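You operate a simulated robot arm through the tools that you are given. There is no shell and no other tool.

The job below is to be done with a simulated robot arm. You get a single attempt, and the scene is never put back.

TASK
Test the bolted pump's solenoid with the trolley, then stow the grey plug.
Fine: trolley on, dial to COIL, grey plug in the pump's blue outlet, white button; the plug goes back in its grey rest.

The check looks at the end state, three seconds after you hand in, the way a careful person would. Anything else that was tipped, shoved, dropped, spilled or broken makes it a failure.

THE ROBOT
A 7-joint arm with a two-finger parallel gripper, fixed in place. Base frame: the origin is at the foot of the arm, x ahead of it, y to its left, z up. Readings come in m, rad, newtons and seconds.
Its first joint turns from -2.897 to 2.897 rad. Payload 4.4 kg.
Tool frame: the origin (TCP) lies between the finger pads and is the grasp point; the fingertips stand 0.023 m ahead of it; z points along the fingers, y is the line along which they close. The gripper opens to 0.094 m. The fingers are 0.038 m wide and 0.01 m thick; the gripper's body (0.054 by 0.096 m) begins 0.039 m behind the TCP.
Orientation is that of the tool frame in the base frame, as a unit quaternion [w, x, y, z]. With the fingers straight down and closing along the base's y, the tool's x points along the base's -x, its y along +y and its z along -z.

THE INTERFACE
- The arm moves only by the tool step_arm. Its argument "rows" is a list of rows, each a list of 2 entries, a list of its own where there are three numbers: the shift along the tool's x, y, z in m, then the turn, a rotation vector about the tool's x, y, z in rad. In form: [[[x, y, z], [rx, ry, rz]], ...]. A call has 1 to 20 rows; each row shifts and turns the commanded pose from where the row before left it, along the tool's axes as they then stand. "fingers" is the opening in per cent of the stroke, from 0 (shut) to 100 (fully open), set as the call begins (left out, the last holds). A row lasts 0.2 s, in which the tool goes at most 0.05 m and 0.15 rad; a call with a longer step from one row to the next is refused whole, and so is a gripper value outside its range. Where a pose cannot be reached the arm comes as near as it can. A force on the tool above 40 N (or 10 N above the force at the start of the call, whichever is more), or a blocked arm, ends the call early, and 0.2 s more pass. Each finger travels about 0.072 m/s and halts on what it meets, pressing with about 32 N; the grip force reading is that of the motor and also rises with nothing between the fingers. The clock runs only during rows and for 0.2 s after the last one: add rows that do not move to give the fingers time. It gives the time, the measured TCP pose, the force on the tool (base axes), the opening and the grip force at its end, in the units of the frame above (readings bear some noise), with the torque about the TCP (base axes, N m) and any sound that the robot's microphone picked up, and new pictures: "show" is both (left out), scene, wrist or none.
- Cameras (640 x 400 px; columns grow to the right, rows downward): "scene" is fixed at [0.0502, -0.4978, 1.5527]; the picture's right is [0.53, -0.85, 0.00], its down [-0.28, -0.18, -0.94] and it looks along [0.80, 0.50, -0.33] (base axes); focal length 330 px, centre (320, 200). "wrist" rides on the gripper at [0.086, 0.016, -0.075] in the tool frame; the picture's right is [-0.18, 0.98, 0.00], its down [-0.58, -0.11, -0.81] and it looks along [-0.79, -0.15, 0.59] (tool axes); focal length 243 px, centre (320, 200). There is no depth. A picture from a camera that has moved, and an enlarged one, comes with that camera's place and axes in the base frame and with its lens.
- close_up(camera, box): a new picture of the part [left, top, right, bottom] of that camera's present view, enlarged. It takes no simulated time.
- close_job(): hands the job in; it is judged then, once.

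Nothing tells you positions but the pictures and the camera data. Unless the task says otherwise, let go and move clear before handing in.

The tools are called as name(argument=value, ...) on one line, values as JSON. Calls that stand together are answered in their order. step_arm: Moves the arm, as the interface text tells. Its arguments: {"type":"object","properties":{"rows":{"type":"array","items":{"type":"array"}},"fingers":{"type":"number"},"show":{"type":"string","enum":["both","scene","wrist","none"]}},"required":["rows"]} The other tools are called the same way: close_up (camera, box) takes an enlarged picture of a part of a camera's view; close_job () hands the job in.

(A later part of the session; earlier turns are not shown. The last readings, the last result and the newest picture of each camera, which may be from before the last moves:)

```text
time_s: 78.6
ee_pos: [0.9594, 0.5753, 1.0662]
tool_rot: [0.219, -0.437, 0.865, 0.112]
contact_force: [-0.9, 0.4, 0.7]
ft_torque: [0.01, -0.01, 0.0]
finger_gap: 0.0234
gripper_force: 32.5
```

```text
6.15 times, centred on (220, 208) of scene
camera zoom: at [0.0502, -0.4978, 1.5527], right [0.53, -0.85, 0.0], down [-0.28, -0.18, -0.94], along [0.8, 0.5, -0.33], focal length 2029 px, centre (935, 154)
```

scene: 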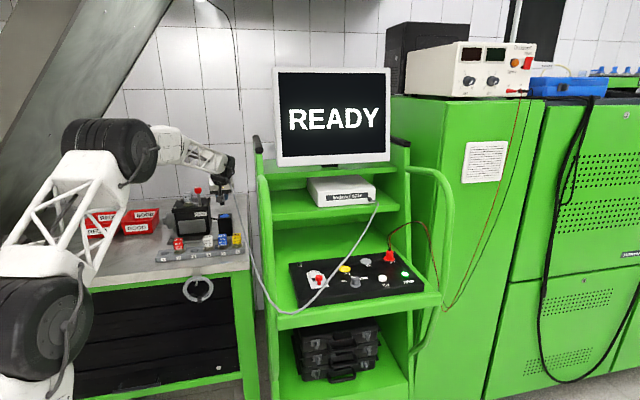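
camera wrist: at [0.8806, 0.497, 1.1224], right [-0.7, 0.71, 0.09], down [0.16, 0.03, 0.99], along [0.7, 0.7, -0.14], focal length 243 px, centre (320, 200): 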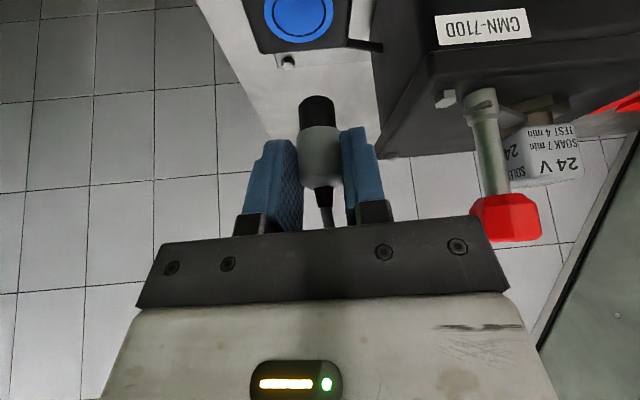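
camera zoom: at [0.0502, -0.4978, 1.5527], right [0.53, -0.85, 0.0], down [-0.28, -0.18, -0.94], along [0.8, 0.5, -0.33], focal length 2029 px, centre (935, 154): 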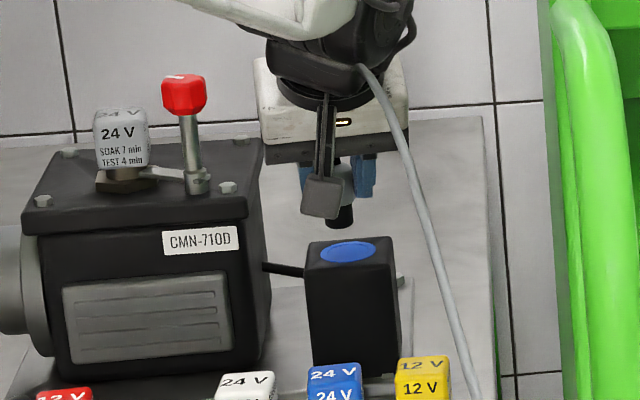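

Compared with the same view at the rest, the outlet disc is about 2.5 mm off sideways. I'll correct and go down slowly.

step_arm(rows=[[[-0.0005, -0.0023, 0.0003], [0, 0, 0]], [[0.0024, 0, 0.0044], [0, 0, 0]], [[0.0024, 0, 0.0044], [0, 0, 0]], [[0.0024, 0, 0.0044], [0, 0, 0]], [[0, 0, 0], [0, 0, 0]]], show="none")

close_up(camera="wrist", box=[220, 0, 420, 230])

close_up(camera="scene", box=[195, 175, 245, 240])

```text
time_s: 79.8
ee_pos: [0.9627, 0.5738, 1.0516]
tool_rot: [0.22, -0.437, 0.865, 0.112]
contact_force: [0.0, 0.2, -0.1]
ft_torque: [0.02, -0.02, -0.02]
finger_gap: 0.0233
gripper_force: 31.7
```

```text
1.74 times, centred on (320, 115) of wrist
camera zoom: at [0.8832, 0.4948, 1.0758], right [-0.7, 0.71, 0.09], down [0.16, 0.03, 0.99], along [0.7, 0.7, -0.14], focal length 422 px, centre (320, 348)
```

zoom: 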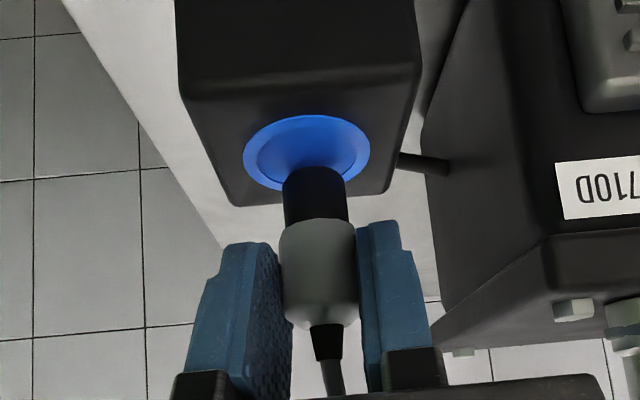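

```text
6.15 times, centred on (220, 208) of scene
camera zoom: at [0.0502, -0.4978, 1.5527], right [0.53, -0.85, 0.0], down [-0.28, -0.18, -0.94], along [0.8, 0.5, -0.33], focal length 2029 px, centre (935, 154)
```

zoom: 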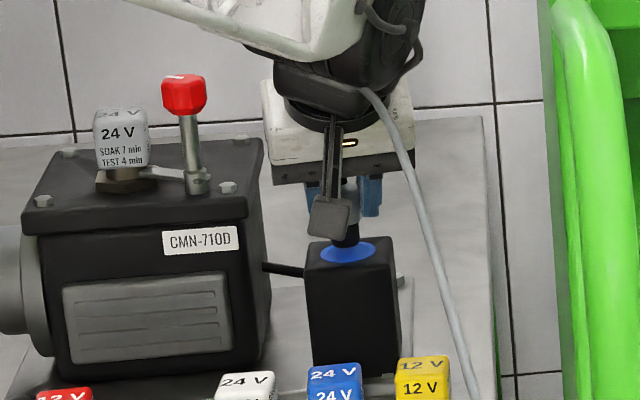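

close_up(camera="scene", box=[208, 195, 232, 219])

close_up(camera="wrist", box=[270, 50, 370, 150])

```text
16.00 times, centred on (220, 207) of scene
camera zoom: at [0.0502, -0.4978, 1.5527], right [0.53, -0.85, 0.0], down [-0.28, -0.18, -0.94], along [0.8, 0.5, -0.33], focal length 5275 px, centre (1920, 88)
```

zoom: 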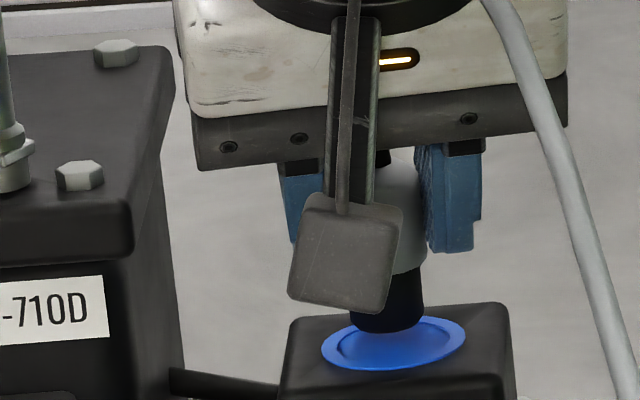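

```text
4.00 times, centred on (320, 100) of wrist
camera zoom: at [0.8832, 0.4948, 1.0758], right [-0.7, 0.71, 0.09], down [0.16, 0.03, 0.99], along [0.7, 0.7, -0.14], focal length 970 px, centre (320, 600)
```

zoom: 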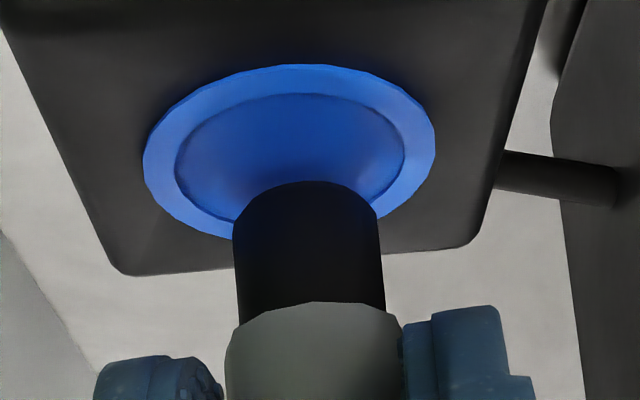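

Both views agree the pin should shift about 2 mm to the right, and size and parallax suggest it is about 5 mm too far forward. I'll apply that and re-check before inserting.

step_arm(rows=[[[0.0044, -0.002, -0.0024], [0, 0, 0]], [[0, 0, 0], [0, 0, 0]]], show="none")

close_up(camera="scene", box=[208, 195, 232, 219])

close_up(camera="wrist", box=[270, 50, 370, 150])

```text
time_s: 80.4
ee_pos: [0.9601, 0.5697, 1.0508]
tool_rot: [0.22, -0.437, 0.865, 0.112]
contact_force: [-0.3, -0.4, -0.6]
ft_torque: [0.0, 0.01, 0.02]
finger_gap: 0.0236
gripper_force: 32.0
```

```text
16.00 times, centred on (220, 207) of scene
camera zoom: at [0.0502, -0.4978, 1.5527], right [0.53, -0.85, 0.0], down [-0.28, -0.18, -0.94], along [0.8, 0.5, -0.33], focal length 5275 px, centre (1920, 88)
```

zoom: 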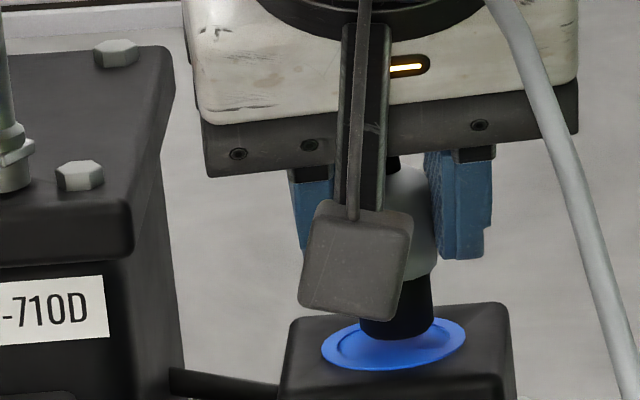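

```text
4.00 times, centred on (320, 100) of wrist
camera zoom: at [0.8818, 0.4895, 1.0754], right [-0.7, 0.71, 0.09], down [0.16, 0.03, 0.99], along [0.7, 0.7, -0.14], focal length 970 px, centre (320, 600)
```

zoom: 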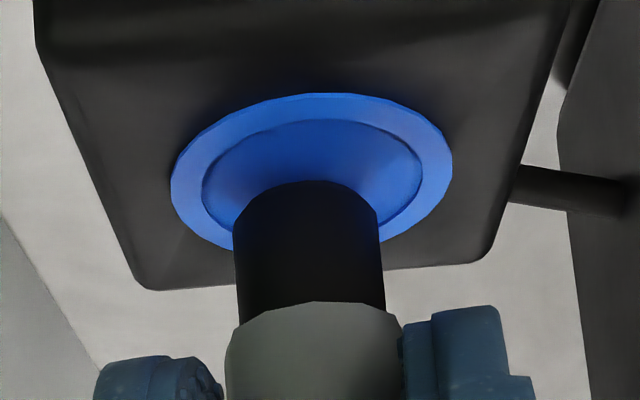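

Now the pin and disc line up in both views, with about 6 mm to go. Lowering gently.

step_arm(rows=[[[0.001, 0, 0.0018], [0, 0, 0]], [[0.001, 0, 0.0018], [0, 0, 0]], [[0, 0, 0], [0, 0, 0]]], show="none")

close_up(camera="scene", box=[208, 195, 232, 219])

close_up(camera="wrist", box=[270, 50, 370, 150])

```text
time_s: 81.2
ee_pos: [0.9596, 0.5689, 1.0464]
tool_rot: [0.22, -0.437, 0.865, 0.112]
contact_force: [-0.2, -0.7, -0.9]
ft_torque: [0.02, 0.01, 0.0]
finger_gap: 0.0235
gripper_force: 31.6
```

```text
16.00 times, centred on (220, 207) of scene
camera zoom: at [0.0502, -0.4978, 1.5527], right [0.53, -0.85, 0.0], down [-0.28, -0.18, -0.94], along [0.8, 0.5, -0.33], focal length 5275 px, centre (1920, 88)
```

zoom: 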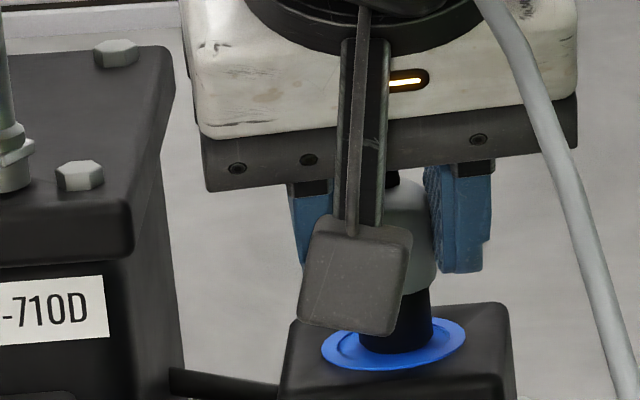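

```text
4.00 times, centred on (320, 100) of wrist
camera zoom: at [0.8812, 0.4897, 1.0715], right [-0.7, 0.71, 0.09], down [0.16, 0.03, 0.99], along [0.7, 0.7, -0.14], focal length 970 px, centre (320, 600)
```

zoom: 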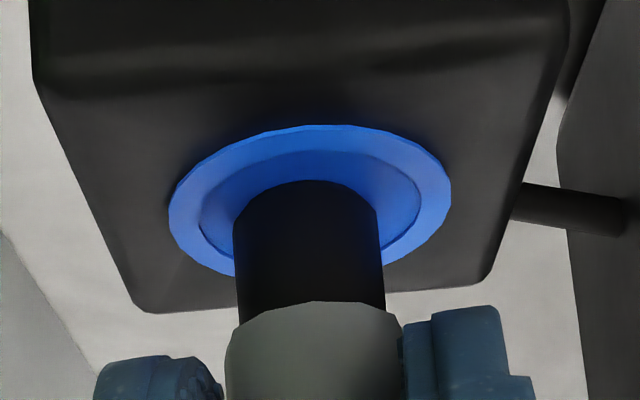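

Alignment looks right in both views, with the pin about 1–2 mm above the disc. Inserting in small steps.

step_arm(rows=[[[0.0007, 0, 0.0013], [0, 0, 0]], [[0.0007, 0, 0.0013], [0, 0, 0]], [[0, 0, 0], [0, 0, 0]]], show="none")

step_arm(rows=[[[0.0007, 0, 0.0013], [0, 0, 0]], [[0.0007, 0, 0.0013], [0, 0, 0]], [[0, 0, 0], [0, 0, 0]]], show="none")

close_up(camera="wrist", box=[270, 50, 370, 150])

```text
time_s: 82.0
ee_pos: [0.9601, 0.5699, 1.0443]
tool_rot: [0.221, -0.437, 0.865, 0.113]
contact_force: [0.3, -0.8, -1.3]
ft_torque: [0.02, 0.01, -0.01]
finger_gap: 0.0233
gripper_force: 32.3
```

```text
time_s: 82.8
ee_pos: [0.9612, 0.5699, 1.0412]
tool_rot: [0.22, -0.437, 0.865, 0.112]
contact_force: [0.6, -0.1, -1.0]
ft_torque: [0.0, -0.01, 0.02]
finger_gap: 0.0231
gripper_force: 31.9
```

```text
4.00 times, centred on (320, 100) of wrist
camera zoom: at [0.8812, 0.4897, 1.0659], right [-0.7, 0.71, 0.09], down [0.16, 0.03, 0.99], along [0.7, 0.7, -0.14], focal length 970 px, centre (320, 600)
```

zoom: 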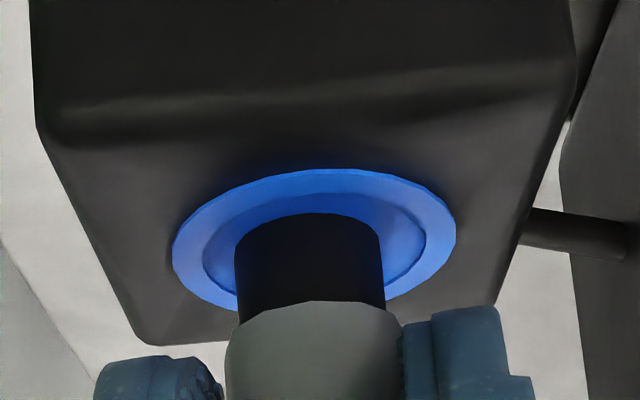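

The pin is entering the outlet without resistance. Continuing to full seating.

step_arm(rows=[[[0.0007, 0, 0.0013], [0, 0, 0]], [[0.0007, 0, 0.0013], [0, 0, 0]], [[0.0007, 0, 0.0013], [0, 0, 0]], [[0.0007, 0, 0.0013], [0, 0, 0]], [[0.0007, 0, 0.0013], [0, 0, 0]], [[0, 0, 0], [0, 0, 0]]], show="none")

close_up(camera="wrist", box=[270, 50, 370, 150])

close_up(camera="scene", box=[208, 195, 232, 219])

```text
time_s: 84.2
ee_pos: [0.9614, 0.5694, 1.0341]
tool_rot: [0.22, -0.437, 0.865, 0.111]
contact_force: [0.0, 0.3, -0.2]
ft_torque: [0.0, -0.01, -0.01]
finger_gap: 0.0235
gripper_force: 32.2
```

```text
4.00 times, centred on (320, 100) of wrist
camera zoom: at [0.8816, 0.4898, 1.0587], right [-0.7, 0.71, 0.09], down [0.16, 0.03, 0.99], along [0.7, 0.7, -0.14], focal length 970 px, centre (320, 600)
```

zoom: 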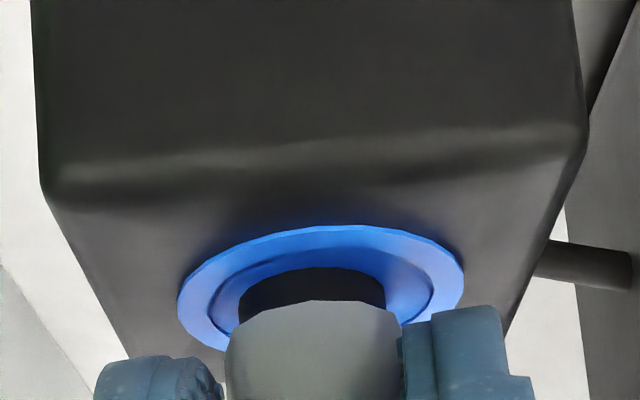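

```text
16.00 times, centred on (220, 207) of scene
camera zoom: at [0.0502, -0.4978, 1.5527], right [0.53, -0.85, 0.0], down [-0.28, -0.18, -0.94], along [0.8, 0.5, -0.33], focal length 5275 px, centre (1920, 88)
```

zoom: 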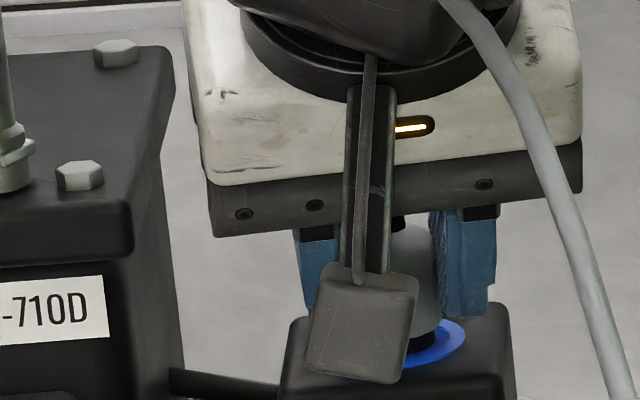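

step_arm(rows=[[[0.0007, 0, 0.0013], [0, 0, 0]], [[0.0007, 0, 0.0013], [0, 0, 0]], [[0.0005, 0, 0.0009], [0, 0, 0]], [[0, 0, 0], [0, 0, 0]]], show="none")

close_up(camera="wrist", box=[270, 50, 370, 150])

```text
time_s: 85.2
ee_pos: [0.9615, 0.5702, 1.031]
tool_rot: [0.22, -0.438, 0.864, 0.113]
contact_force: [0.7, -0.8, 7.5]
ft_torque: [0.04, -0.08, 0.0]
finger_gap: 0.0233
gripper_force: 31.6
```

```text
4.00 times, centred on (320, 100) of wrist
camera zoom: at [0.8814, 0.4899, 1.0552], right [-0.7, 0.71, 0.09], down [0.16, 0.03, 0.99], along [0.7, 0.7, -0.14], focal length 970 px, centre (320, 600)
```

zoom: 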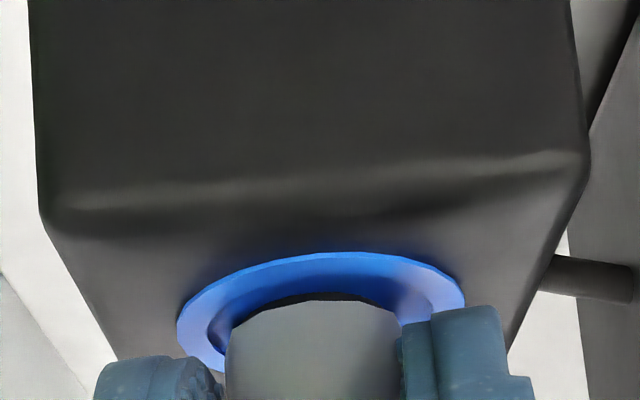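

It's practically flush, with 7.5 N of resistance. One more small push to make sure it is seated.

step_arm(rows=[[[0.0005, 0, 0.0009], [0, 0, 0]], [[0, 0, 0], [0, 0, 0]]], show="none")

close_up(camera="wrist", box=[270, 50, 370, 150])

close_up(camera="scene", box=[195, 175, 245, 240])

```text
time_s: 85.8
ee_pos: [0.9601, 0.5686, 1.0296]
tool_rot: [0.221, -0.438, 0.864, 0.113]
contact_force: [-2.2, -0.3, 20.4]
ft_torque: [0.2, -0.03, 0.01]
finger_gap: 0.0236
gripper_force: 32.1
```

```text
4.00 times, centred on (320, 100) of wrist
camera zoom: at [0.8814, 0.49, 1.0549], right [-0.7, 0.71, 0.09], down [0.16, 0.03, 0.99], along [0.7, 0.7, -0.14], focal length 970 px, centre (320, 600)
```

zoom: 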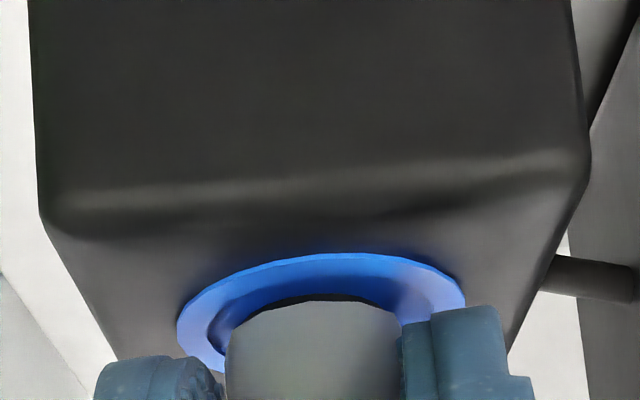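

```text
6.15 times, centred on (220, 208) of scene
camera zoom: at [0.0502, -0.4978, 1.5527], right [0.53, -0.85, 0.0], down [-0.28, -0.18, -0.94], along [0.8, 0.5, -0.33], focal length 2029 px, centre (935, 154)
```

zoom: 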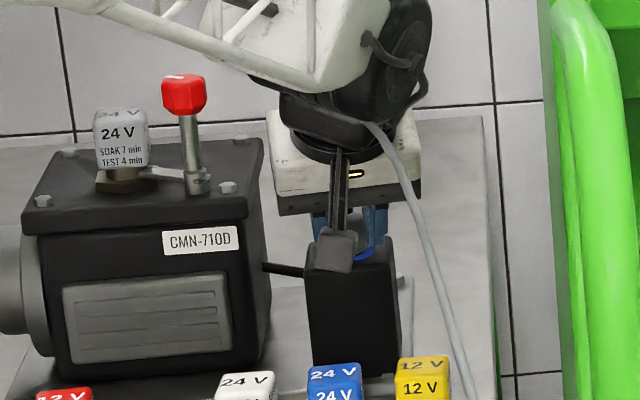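

Seated, with 20 N at the stop. I'll open the fingers moderately and rise straight up.

step_arm(fingers=52, rows=[[[0, 0, 0], [0, 0, 0]], [[0, 0, 0], [0, 0, 0]], [[0, 0, 0], [0, 0, 0]], [[-0.0024, 0, -0.0044], [0, 0, 0]], [[-0.0048, 0, -0.0088], [0, 0, 0]], [[-0.0096, 0, -0.0176], [0, 0, 0]], [[-0.0096, 0, -0.0176], [0, 0, 0]], [[-0.0096, 0, -0.0176], [0, 0, 0]]], show="both")

close_up(camera="wrist", box=[220, 0, 420, 230])

close_up(camera="scene", box=[195, 165, 245, 230])

```text
time_s: 87.6
ee_pos: [0.9591, 0.57, 1.1046]
tool_rot: [0.22, -0.437, 0.865, 0.112]
contact_force: [0.3, -0.5, 0.2]
ft_torque: [0.02, 0.0, -0.01]
finger_gap: 0.0489
gripper_force: 0.1
camera wrist: at [0.8807, 0.4904, 1.1295], right [-0.7, 0.71, 0.09], down [0.16, 0.04, 0.99], along [0.7, 0.7, -0.14], focal length 243 px, centre (320, 200)
```

scene: 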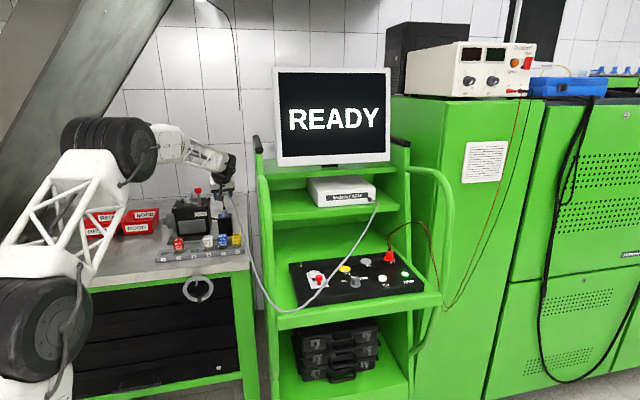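
wrist: 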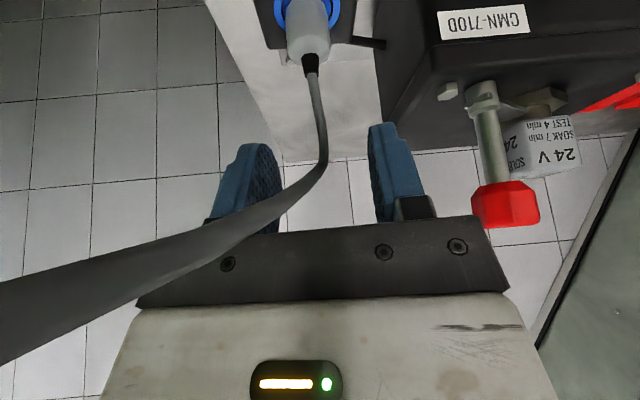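

```text
1.74 times, centred on (320, 115) of wrist
camera zoom: at [0.8807, 0.4904, 1.1295], right [-0.7, 0.71, 0.09], down [0.16, 0.04, 0.99], along [0.7, 0.7, -0.14], focal length 422 px, centre (320, 348)
```

zoom: 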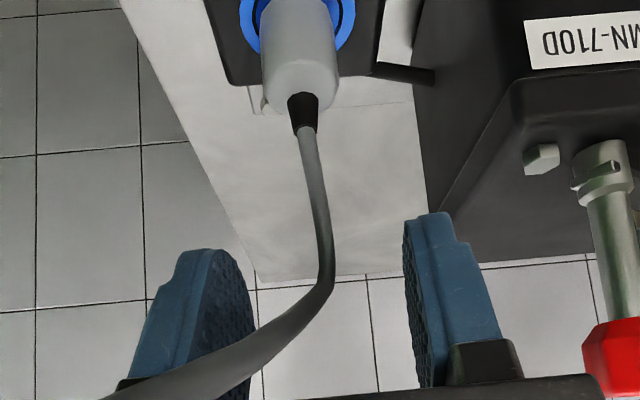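

```text
6.15 times, centred on (220, 198) of scene
camera zoom: at [0.0502, -0.4978, 1.5527], right [0.53, -0.85, 0.0], down [-0.28, -0.18, -0.94], along [0.8, 0.5, -0.33], focal length 2029 px, centre (935, 215)
```

zoom: 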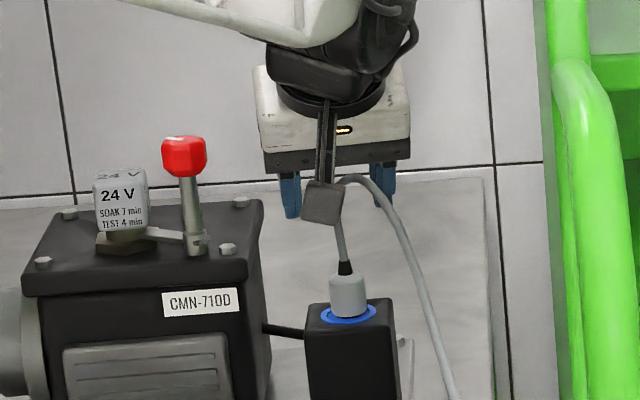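

The plug stands in the blue outlet. The cable arches up between the open fingers, so I'll rise straight up to clear it before retreating.

step_arm(rows=[[[-0.0096, 0, -0.0176], [0, 0, 0]], [[-0.0096, 0, -0.0176], [0, 0, 0]], [[-0.0096, 0, -0.0176], [0, 0, 0]], [[-0.0096, 0, -0.0176], [0, 0, 0]], [[-0.0096, 0, -0.0176], [0, 0, 0]], [[-0.0096, 0, -0.0176], [0, 0, 0]]], show="both")

close_up(camera="scene", box=[180, 130, 280, 240])

```text
time_s: 89.0
ee_pos: [0.9615, 0.5684, 1.2235]
tool_rot: [0.22, -0.437, 0.865, 0.112]
contact_force: [-0.6, 0.6, -0.2]
ft_torque: [0.02, -0.01, -0.04]
finger_gap: 0.0489
gripper_force: 0.1
camera wrist: at [0.8827, 0.4899, 1.2484], right [-0.7, 0.71, 0.09], down [0.16, 0.04, 0.99], along [0.7, 0.7, -0.14], focal length 243 px, centre (320, 200)
```

scene: 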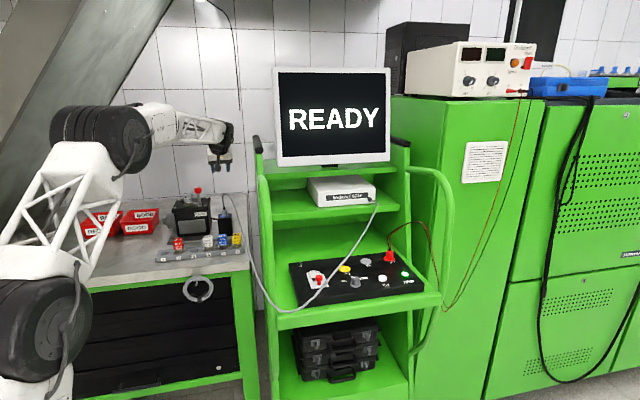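
wrist: 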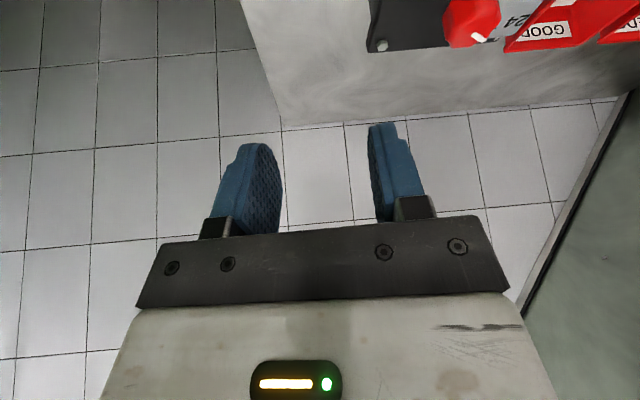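

```text
3.64 times, centred on (230, 185) of scene
camera zoom: at [0.0502, -0.4978, 1.5527], right [0.53, -0.85, 0.0], down [-0.28, -0.18, -0.94], along [0.8, 0.5, -0.33], focal length 1199 px, centre (647, 254)
```

zoom: 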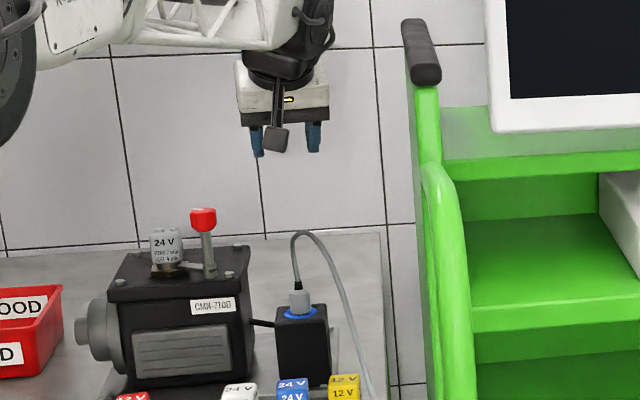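

The plug stays in the outlet and the arm is clear. Now back to the trolley for the white TEST button: retreat, level the tool and follow the proven route.

step_arm(fingers=0, rows=[[[0.0302, 0, -0.0317], [0, 0, 0]], [[0.0302, 0, -0.0317], [0, 0, 0]], [[0.0302, 0, -0.0317], [0, 0, 0]], [[0.0302, 0, -0.0317], [0, 0, 0]], [[0.0302, 0, -0.0317], [0, 0, 0]], [[0.0302, 0, -0.0317], [0, 0, 0]], [[0.0358, 0.0166, -0.0221], [0, 0, 0]], [[0.0358, 0.0166, -0.0221], [0, 0, 0]], [[0.0358, 0.0166, -0.0221], [0, 0, 0]], [[0.0358, 0.0166, -0.0221], [0, 0, 0]], [[0.0358, 0.0166, -0.0221], [0, 0, 0]], [[0.0358, 0.0166, -0.0221], [0, 0, 0]], [[0.0358, 0.0166, -0.0221], [0, 0, 0]], [[0.0358, 0.0166, -0.0221], [0, 0, 0]], [[0.0358, 0.0166, -0.0221], [0, 0, 0]]], show="scene")

step_arm(rows=[[[0, 0, 0], [0.0407, 0, 0.0746]], [[0, 0, 0], [0.0407, 0, 0.0746]], [[0, 0, 0], [0, 0.15, 0]], [[0, 0, 0], [0, 0.15, 0]], [[0, 0, 0], [0, 0.15, 0]], [[0, 0, 0], [0, 0.045, 0]], [[0, 0, 0], [0, 0, 0]]], show="scene")

```text
time_s: 92.2
ee_pos: [0.4674, 0.1522, 1.323]
tool_rot: [0.219, -0.437, 0.865, 0.112]
contact_force: [-0.4, 0.3, 0.1]
ft_torque: [-0.01, -0.01, 0.0]
finger_gap: 0.0
gripper_force: 31.7
```

scene: 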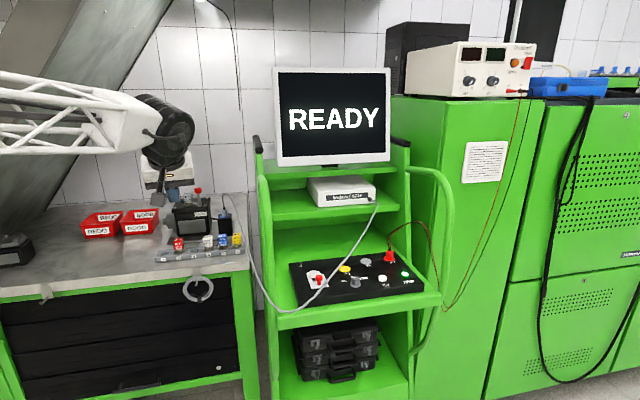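

```text
time_s: 93.8
ee_pos: [0.4699, 0.1506, 1.326]
tool_rot: [0.001, -0.374, 0.927, 0.002]
contact_force: [-0.2, 0.2, -0.8]
ft_torque: [-0.03, -0.01, 0.01]
finger_gap: 0.0
gripper_force: 32.3
```

scene: 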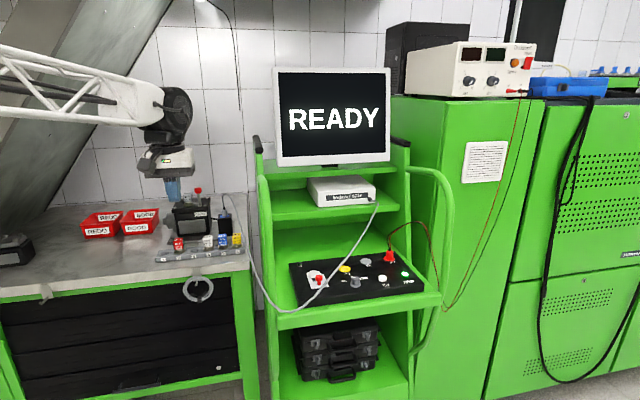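

Now on to above the TEST button.

step_arm(rows=[[[0.0314, -0.0277, 0.0033], [0, 0, 0]], [[0.0314, -0.0277, 0.0033], [0, 0, 0]], [[0.0314, -0.0277, 0.0033], [0, 0, 0]], [[0.0314, -0.0277, 0.0033], [0, 0, 0]], [[0.0314, -0.0277, 0.0033], [0, 0, 0]], [[0.0314, -0.0277, 0.0033], [0, 0, 0]], [[-0.0068, -0.0423, 0.0071], [0, 0, 0]], [[-0.0068, -0.0423, 0.0071], [0, 0, 0]], [[-0.0068, -0.0423, 0.0071], [0, 0, 0]], [[-0.0068, -0.0423, 0.0071], [0, 0, 0]], [[-0.0068, -0.0423, 0.0071], [0, 0, 0]], [[-0.0068, -0.0423, 0.0071], [0, 0, 0]], [[-0.0068, -0.0423, 0.0071], [0, 0, 0]]], show="both")

close_up(camera="wrist", box=[140, 0, 480, 220])

```text
time_s: 96.6
ee_pos: [0.688, -0.2792, 1.2544]
tool_rot: [0.002, -0.374, 0.927, 0.001]
contact_force: [0.4, 0.3, 0.5]
ft_torque: [0.03, -0.02, 0.0]
finger_gap: 0.0
gripper_force: 32.6
camera wrist: at [0.6151, -0.3272, 1.3289], right [-0.55, 0.83, 0.0], down [0.49, 0.32, 0.81], along [0.67, 0.45, -0.59], focal length 243 px, centre (320, 200)
```

scene: 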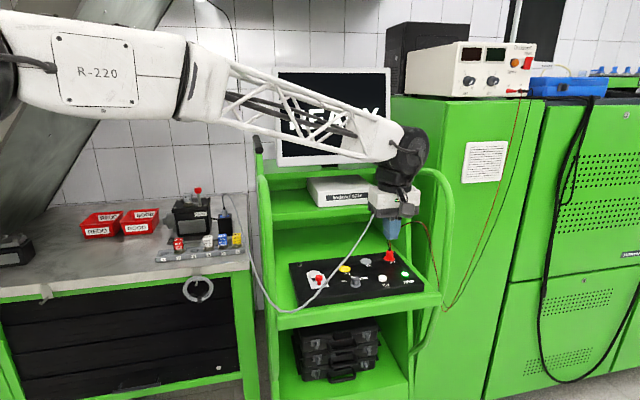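
wrist: 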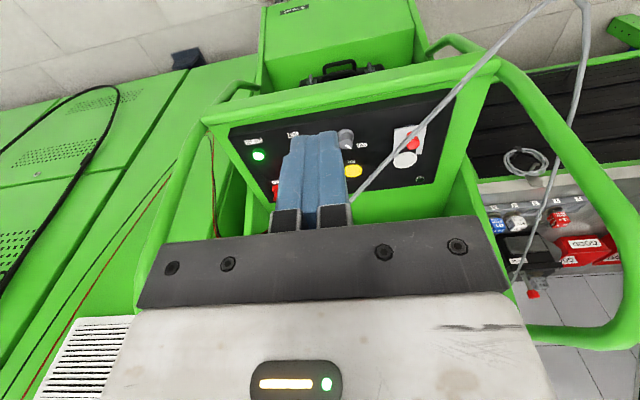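

```text
1.82 times, centred on (310, 110) of wrist
camera zoom: at [0.6151, -0.3272, 1.3289], right [-0.55, 0.83, 0.0], down [0.49, 0.32, 0.81], along [0.67, 0.45, -0.59], focal length 441 px, centre (338, 364)
```

zoom: 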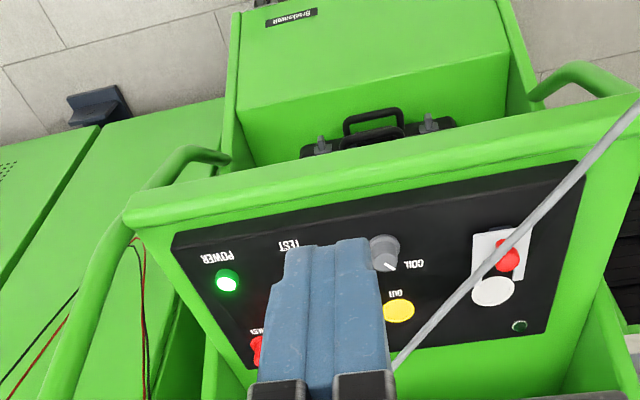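

step_arm(rows=[[[-0.0343, -0.0133, 0.0257], [0, 0, 0]], [[-0.0343, -0.0133, 0.0257], [0, 0, 0]], [[-0.0343, -0.0133, 0.0257], [0, 0, 0]], [[-0.0343, -0.0133, 0.0257], [0, 0, 0]], [[-0.0343, -0.0133, 0.0257], [0, 0, 0]], [[-0.0343, -0.0133, 0.0257], [0, 0, 0]]], show="both")

close_up(camera="wrist", box=[220, 0, 420, 150])

close_up(camera="scene", box=[320, 200, 440, 300])

```text
time_s: 98.0
ee_pos: [0.8936, -0.1906, 1.1011]
tool_rot: [0.002, -0.374, 0.927, 0.001]
contact_force: [-0.1, 0.1, 1.2]
ft_torque: [-0.01, -0.03, -0.03]
finger_gap: 0.0
gripper_force: 32.1
camera wrist: at [0.8198, -0.2383, 1.176], right [-0.55, 0.84, 0.0], down [0.49, 0.32, 0.81], along [0.68, 0.45, -0.59], focal length 243 px, centre (320, 200)
```

scene: 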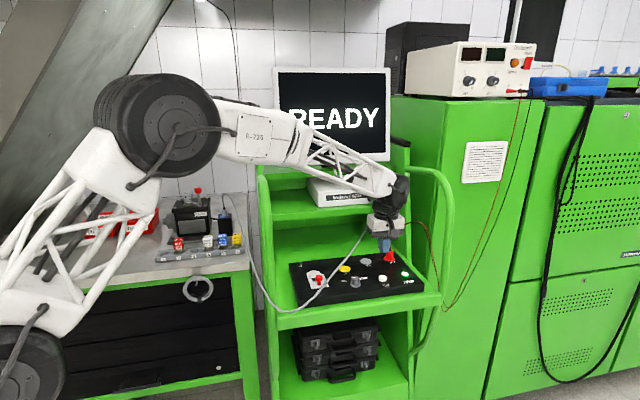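
wrist: 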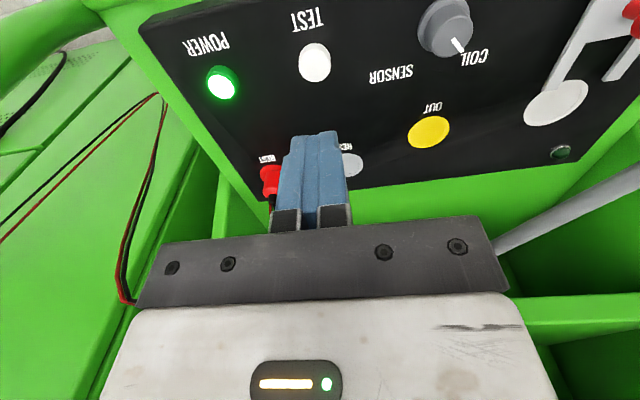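

```text
2.67 times, centred on (320, 75) of wrist
camera zoom: at [0.8198, -0.2383, 1.176], right [-0.55, 0.84, 0.0], down [0.49, 0.32, 0.81], along [0.68, 0.45, -0.59], focal length 647 px, centre (320, 533)
```

zoom: 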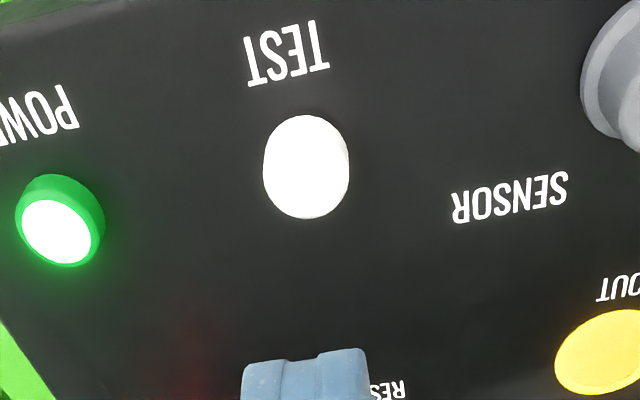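

```text
4.00 times, centred on (380, 250) of scene
camera zoom: at [0.0502, -0.4978, 1.5527], right [0.53, -0.85, 0.0], down [-0.28, -0.18, -0.94], along [0.8, 0.5, -0.33], focal length 1319 px, centre (80, 0)
```

zoom: 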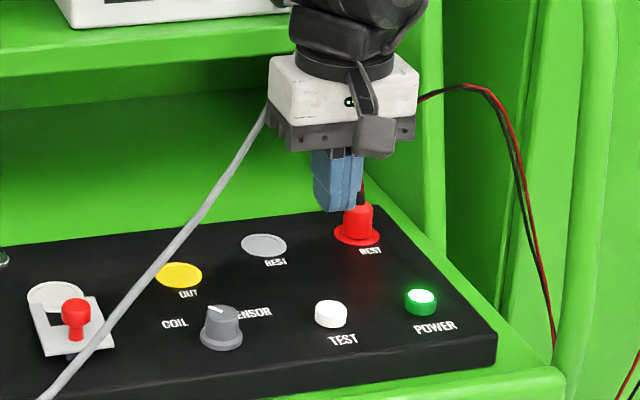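

TEST is at (0.893, -0.194), directly below after a 3 mm correction. Going down.

step_arm(rows=[[[0.003, -0.002, 0.025], [0, 0, 0]], [[0, 0, 0.025], [0, 0, 0]], [[0, 0, 0.018], [0, 0, 0]], [[0, 0, 0.008], [0, 0, 0]], [[0, 0, 0], [0, 0, 0]]], show="none")

close_up(camera="scene", box=[355, 240, 415, 290])

```text
time_s: 99.2
ee_pos: [0.8911, -0.1961, 1.0253]
tool_rot: [0.0, -0.375, 0.927, 0.001]
contact_force: [-0.9, -0.6, -0.7]
ft_torque: [0.0, -0.01, -0.01]
finger_gap: 0.0001
gripper_force: 31.7
```

```text
8.00 times, centred on (385, 265) of scene
camera zoom: at [0.0502, -0.4978, 1.5527], right [0.53, -0.85, 0.0], down [-0.28, -0.18, -0.94], along [0.8, 0.5, -0.33], focal length 2638 px, centre (-200, -320)
```

zoom: 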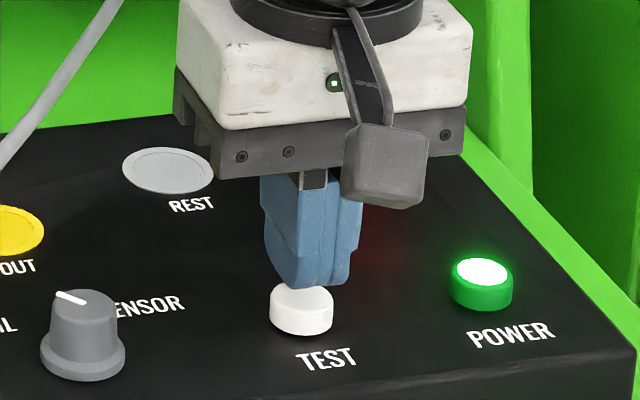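

Aligned above TEST. Pressing slowly until the click.

step_arm(rows=[[[0, 0, 0.003], [0, 0, 0]], [[0, 0, 0.003], [0, 0, 0]], [[0, 0, 0.002], [0, 0, 0]]], show="none")

step_arm(rows=[[[0, 0, 0.0015], [0, 0, 0]], [[0, 0, 0.0015], [0, 0, 0]], [[0, 0, 0], [0, 0, 0]]], show="none")

step_arm(rows=[[[0, 0, 0.0015], [0, 0, 0]], [[0, 0, 0], [0, 0, 0]]], show="none")

```text
time_s: 100.0
ee_pos: [0.892, -0.1963, 1.0168]
tool_rot: [0.001, -0.375, 0.927, 0.002]
contact_force: [-0.4, 0.5, 0.8]
ft_torque: [-0.02, 0.01, -0.02]
finger_gap: 0.0
gripper_force: 31.9
```

```text
time_s: 100.8
ee_pos: [0.8925, -0.1966, 1.0139]
tool_rot: [0.001, -0.374, 0.927, 0.001]
contact_force: [0.9, 0.6, 0.9]
ft_torque: [0.06, -0.02, 0.02]
finger_gap: 0.0
gripper_force: 31.9
```

```text
time_s: 101.4
ee_pos: [0.8927, -0.1969, 1.0127]
tool_rot: [0.001, -0.374, 0.927, 0.001]
contact_force: [-0.1, 1.1, 1.4]
ft_torque: [0.01, -0.01, -0.02]
finger_gap: 0.0001
gripper_force: 32.3
```

step_arm(rows=[[[0, 0, 0.0015], [0, 0, 0]], [[0, 0, 0], [0, 0, 0]]], show="scene")

```text
time_s: 102.0
ee_pos: [0.892, -0.1953, 1.0104]
tool_rot: [0.001, -0.375, 0.927, 0.001]
contact_force: [0.1, -1.3, 1.7]
ft_torque: [0.02, 0.04, 0.01]
finger_gap: 0.0
gripper_force: 32.2
heard: click
```

scene: 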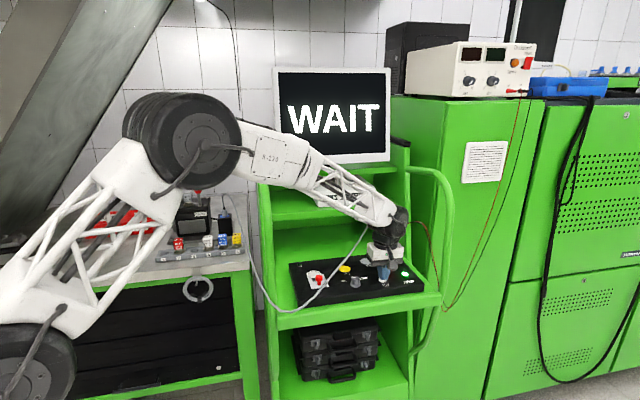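

Click, and the screen shows WAIT: the test is running. I'll lift off the button and wait for the result, leaving the plug in.

step_arm(rows=[[[0, 0, -0.02], [0, 0, 0]], [[0, 0, -0.03], [0, 0, 0]], [[0, 0, -0.04], [0, 0, 0]], [[0, 0, 0], [0, 0, 0]], [[0, 0, 0], [0, 0, 0]], [[0, 0, 0], [0, 0, 0]], [[0, 0, 0], [0, 0, 0]], [[0, 0, 0], [0, 0, 0]]], show="scene")

close_up(camera="scene", box=[180, 150, 300, 270])

```text
time_s: 103.8
ee_pos: [0.8919, -0.199, 1.1021]
tool_rot: [0.001, -0.374, 0.927, 0.0]
contact_force: [-0.7, 0.2, 0.9]
ft_torque: [0.0, -0.02, 0.0]
finger_gap: 0.0001
gripper_force: 31.6
```

scene: 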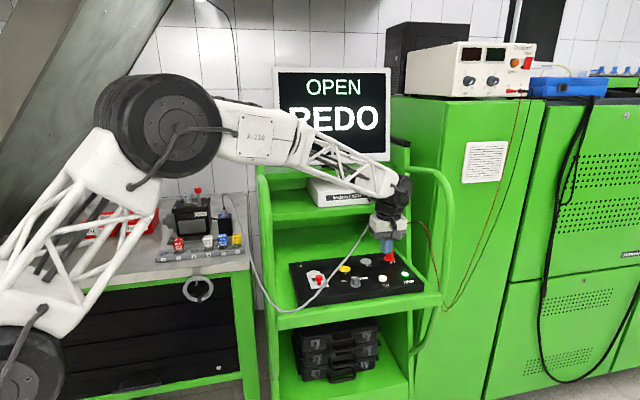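

```text
3.33 times, centred on (240, 210) of scene
camera zoom: at [0.0502, -0.4978, 1.5527], right [0.53, -0.85, 0.0], down [-0.28, -0.18, -0.94], along [0.8, 0.5, -0.33], focal length 1099 px, centre (587, 167)
```

zoom: 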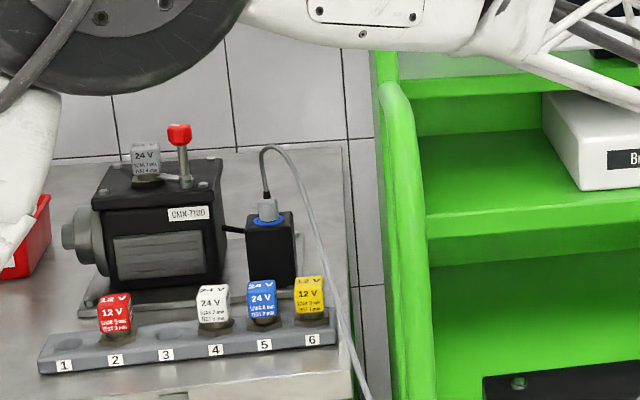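

close_up(camera="scene", box=[265, 60, 405, 170])

close_up(camera="scene", box=[205, 180, 245, 220])

close_up(camera="scene", box=[280, 240, 430, 310])

```text
3.64 times, centred on (335, 115) of scene
camera zoom: at [0.0502, -0.4978, 1.5527], right [0.53, -0.85, 0.0], down [-0.28, -0.18, -0.94], along [0.8, 0.5, -0.33], focal length 1199 px, centre (266, 509)
```

zoom: 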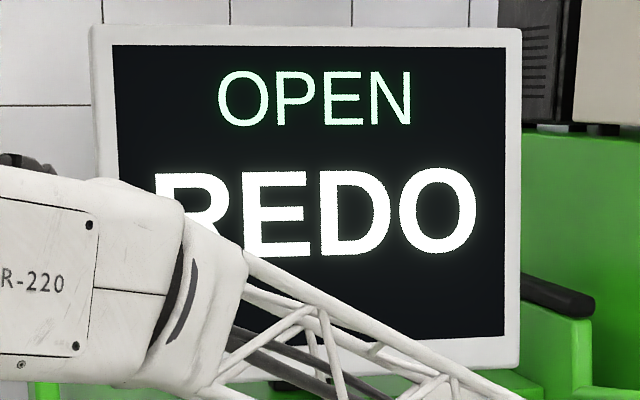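

```text
10.00 times, centred on (225, 200) of scene
camera zoom: at [0.0502, -0.4978, 1.5527], right [0.53, -0.85, 0.0], down [-0.28, -0.18, -0.94], along [0.8, 0.5, -0.33], focal length 3297 px, centre (1270, 200)
```

zoom: 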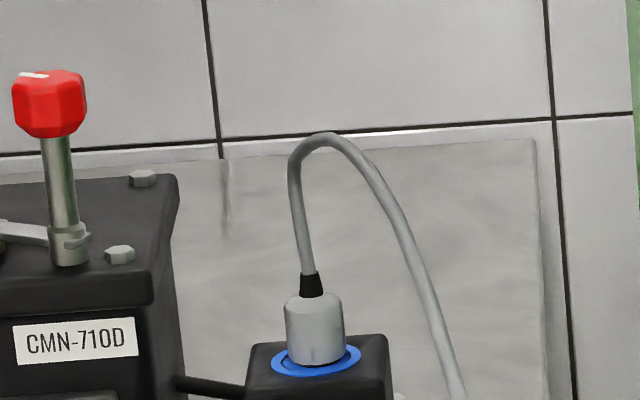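

```text
4.27 times, centred on (355, 275) of scene
camera zoom: at [0.0502, -0.4978, 1.5527], right [0.53, -0.85, 0.0], down [-0.28, -0.18, -0.94], along [0.8, 0.5, -0.33], focal length 1407 px, centre (171, -120)
```

zoom: 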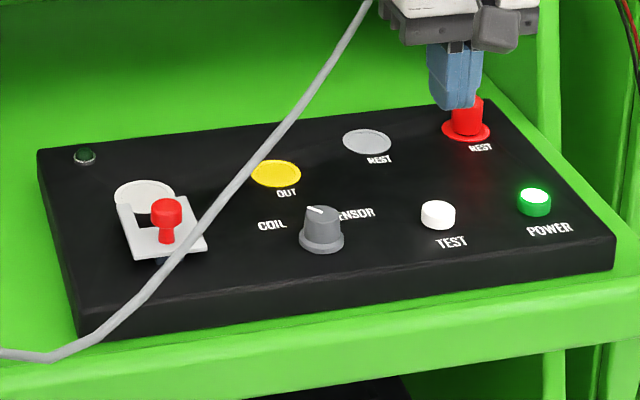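

The reading is OPEN with verdict REDO, so the test has finished. The plug looked fully seated (it bottomed at 20 N, and its gap is no bigger than in the rest), so this appears to be a genuine result for the coil. I'll return to the outlet and inspect the seating closely before removing the plug.

step_arm(rows=[[[0.0343, 0.0133, -0.0257], [0, 0, 0]], [[0.0343, 0.0133, -0.0257], [0, 0, 0]], [[0.0343, 0.0133, -0.0257], [0, 0, 0]], [[0.0343, 0.0133, -0.0257], [0, 0, 0]], [[0.0343, 0.0133, -0.0257], [0, 0, 0]], [[0.0343, 0.0133, -0.0257], [0, 0, 0]], [[0.0068, 0.0423, -0.0071], [0, 0, 0]], [[0.0068, 0.0423, -0.0071], [0, 0, 0]], [[0.0068, 0.0423, -0.0071], [0, 0, 0]], [[0.0068, 0.0423, -0.0071], [0, 0, 0]], [[0.0068, 0.0423, -0.0071], [0, 0, 0]], [[0.0068, 0.0423, -0.0071], [0, 0, 0]], [[0.0068, 0.0423, -0.0071], [0, 0, 0]], [[-0.0314, 0.0277, -0.0033], [0, 0, 0]], [[-0.0314, 0.0277, -0.0033], [0, 0, 0]], [[-0.0314, 0.0277, -0.0033], [0, 0, 0]], [[-0.0314, 0.0277, -0.0033], [0, 0, 0]], [[-0.0314, 0.0277, -0.0033], [0, 0, 0]], [[-0.0314, 0.0277, -0.0033], [0, 0, 0]]], show="scene")

step_arm(fingers=52, rows=[[[0, 0, 0], [0, -0.15, 0]], [[0, 0, 0], [0, -0.15, 0]], [[0, 0, 0], [0, -0.15, 0]], [[0, 0, 0], [0, -0.045, 0]], [[0, 0, 0], [-0.0409, 0, -0.0745]], [[0, 0, 0], [-0.0409, 0, -0.0745]], [[0, 0, 0], [0, 0, 0]]], show="both")

```text
time_s: 107.8
ee_pos: [0.4655, 0.1495, 1.3262]
tool_rot: [0.002, -0.374, 0.927, 0.002]
contact_force: [0.1, 0.4, 0.6]
ft_torque: [0.01, 0.03, 0.0]
finger_gap: 0.0001
gripper_force: 31.9
```

scene: 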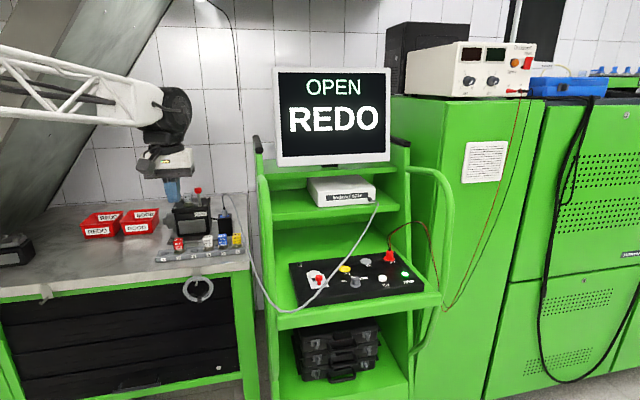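

```text
time_s: 109.4
ee_pos: [0.467, 0.1469, 1.3257]
tool_rot: [0.22, -0.438, 0.864, 0.112]
contact_force: [-0.3, -1.0, -0.7]
ft_torque: [-0.02, -0.03, 0.0]
finger_gap: 0.0488
gripper_force: 0.0
camera wrist: at [0.389, 0.0683, 1.3501], right [-0.7, 0.71, 0.09], down [0.16, 0.03, 0.99], along [0.7, 0.7, -0.14], focal length 243 px, centre (320, 200)
```

scene: 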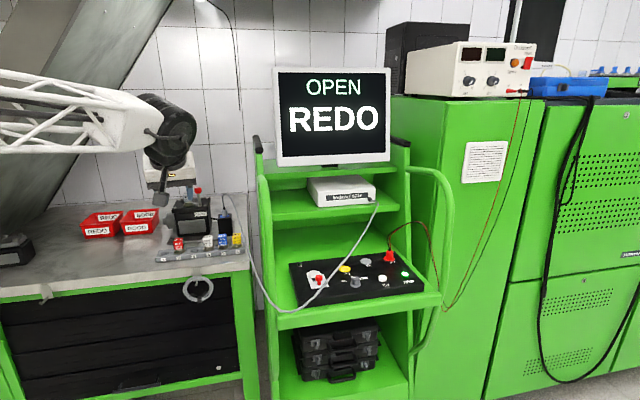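
wrist: 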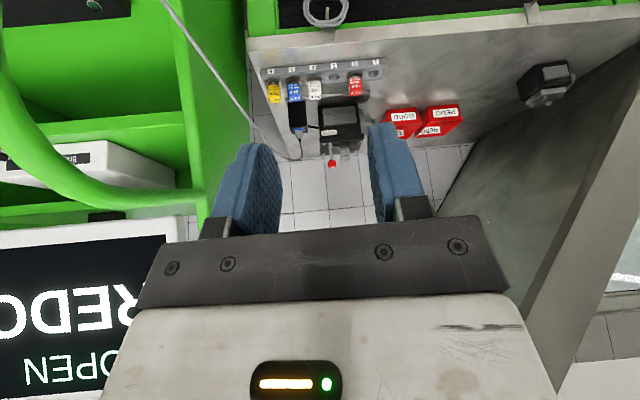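

step_arm(rows=[[[-0.0358, -0.0166, 0.0221], [0, 0, 0]], [[-0.0358, -0.0166, 0.0221], [0, 0, 0]], [[-0.0358, -0.0166, 0.0221], [0, 0, 0]], [[-0.0358, -0.0166, 0.0221], [0, 0, 0]], [[-0.0358, -0.0166, 0.0221], [0, 0, 0]], [[-0.0358, -0.0166, 0.0221], [0, 0, 0]], [[-0.0358, -0.0166, 0.0221], [0, 0, 0]], [[-0.0358, -0.0166, 0.0221], [0, 0, 0]], [[-0.0358, -0.0166, 0.0221], [0, 0, 0]]], show="both")

close_up(camera="wrist", box=[220, 0, 420, 200])

```text
time_s: 111.4
ee_pos: [0.8139, 0.3644, 1.3056]
tool_rot: [0.22, -0.438, 0.864, 0.113]
contact_force: [-0.2, 0.5, 0.9]
ft_torque: [-0.02, 0.01, 0.0]
finger_gap: 0.049
gripper_force: 0.0
camera wrist: at [0.7342, 0.2845, 1.3304], right [-0.7, 0.71, 0.09], down [0.16, 0.03, 0.99], along [0.7, 0.7, -0.14], focal length 243 px, centre (320, 200)
```

scene: 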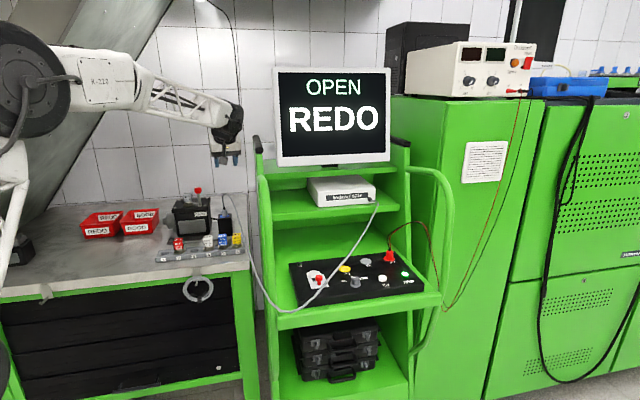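
wrist: 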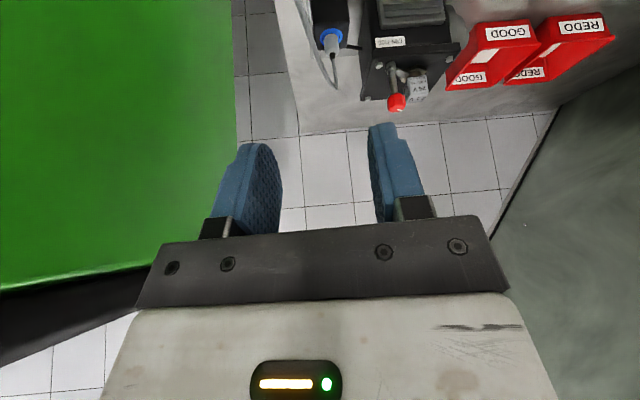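

```text
2.00 times, centred on (320, 100) of wrist
camera zoom: at [0.7342, 0.2845, 1.3304], right [-0.7, 0.71, 0.09], down [0.16, 0.03, 0.99], along [0.7, 0.7, -0.14], focal length 485 px, centre (320, 400)
```

zoom: 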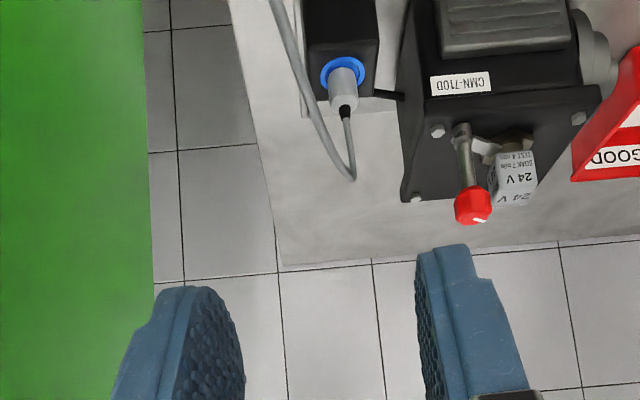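

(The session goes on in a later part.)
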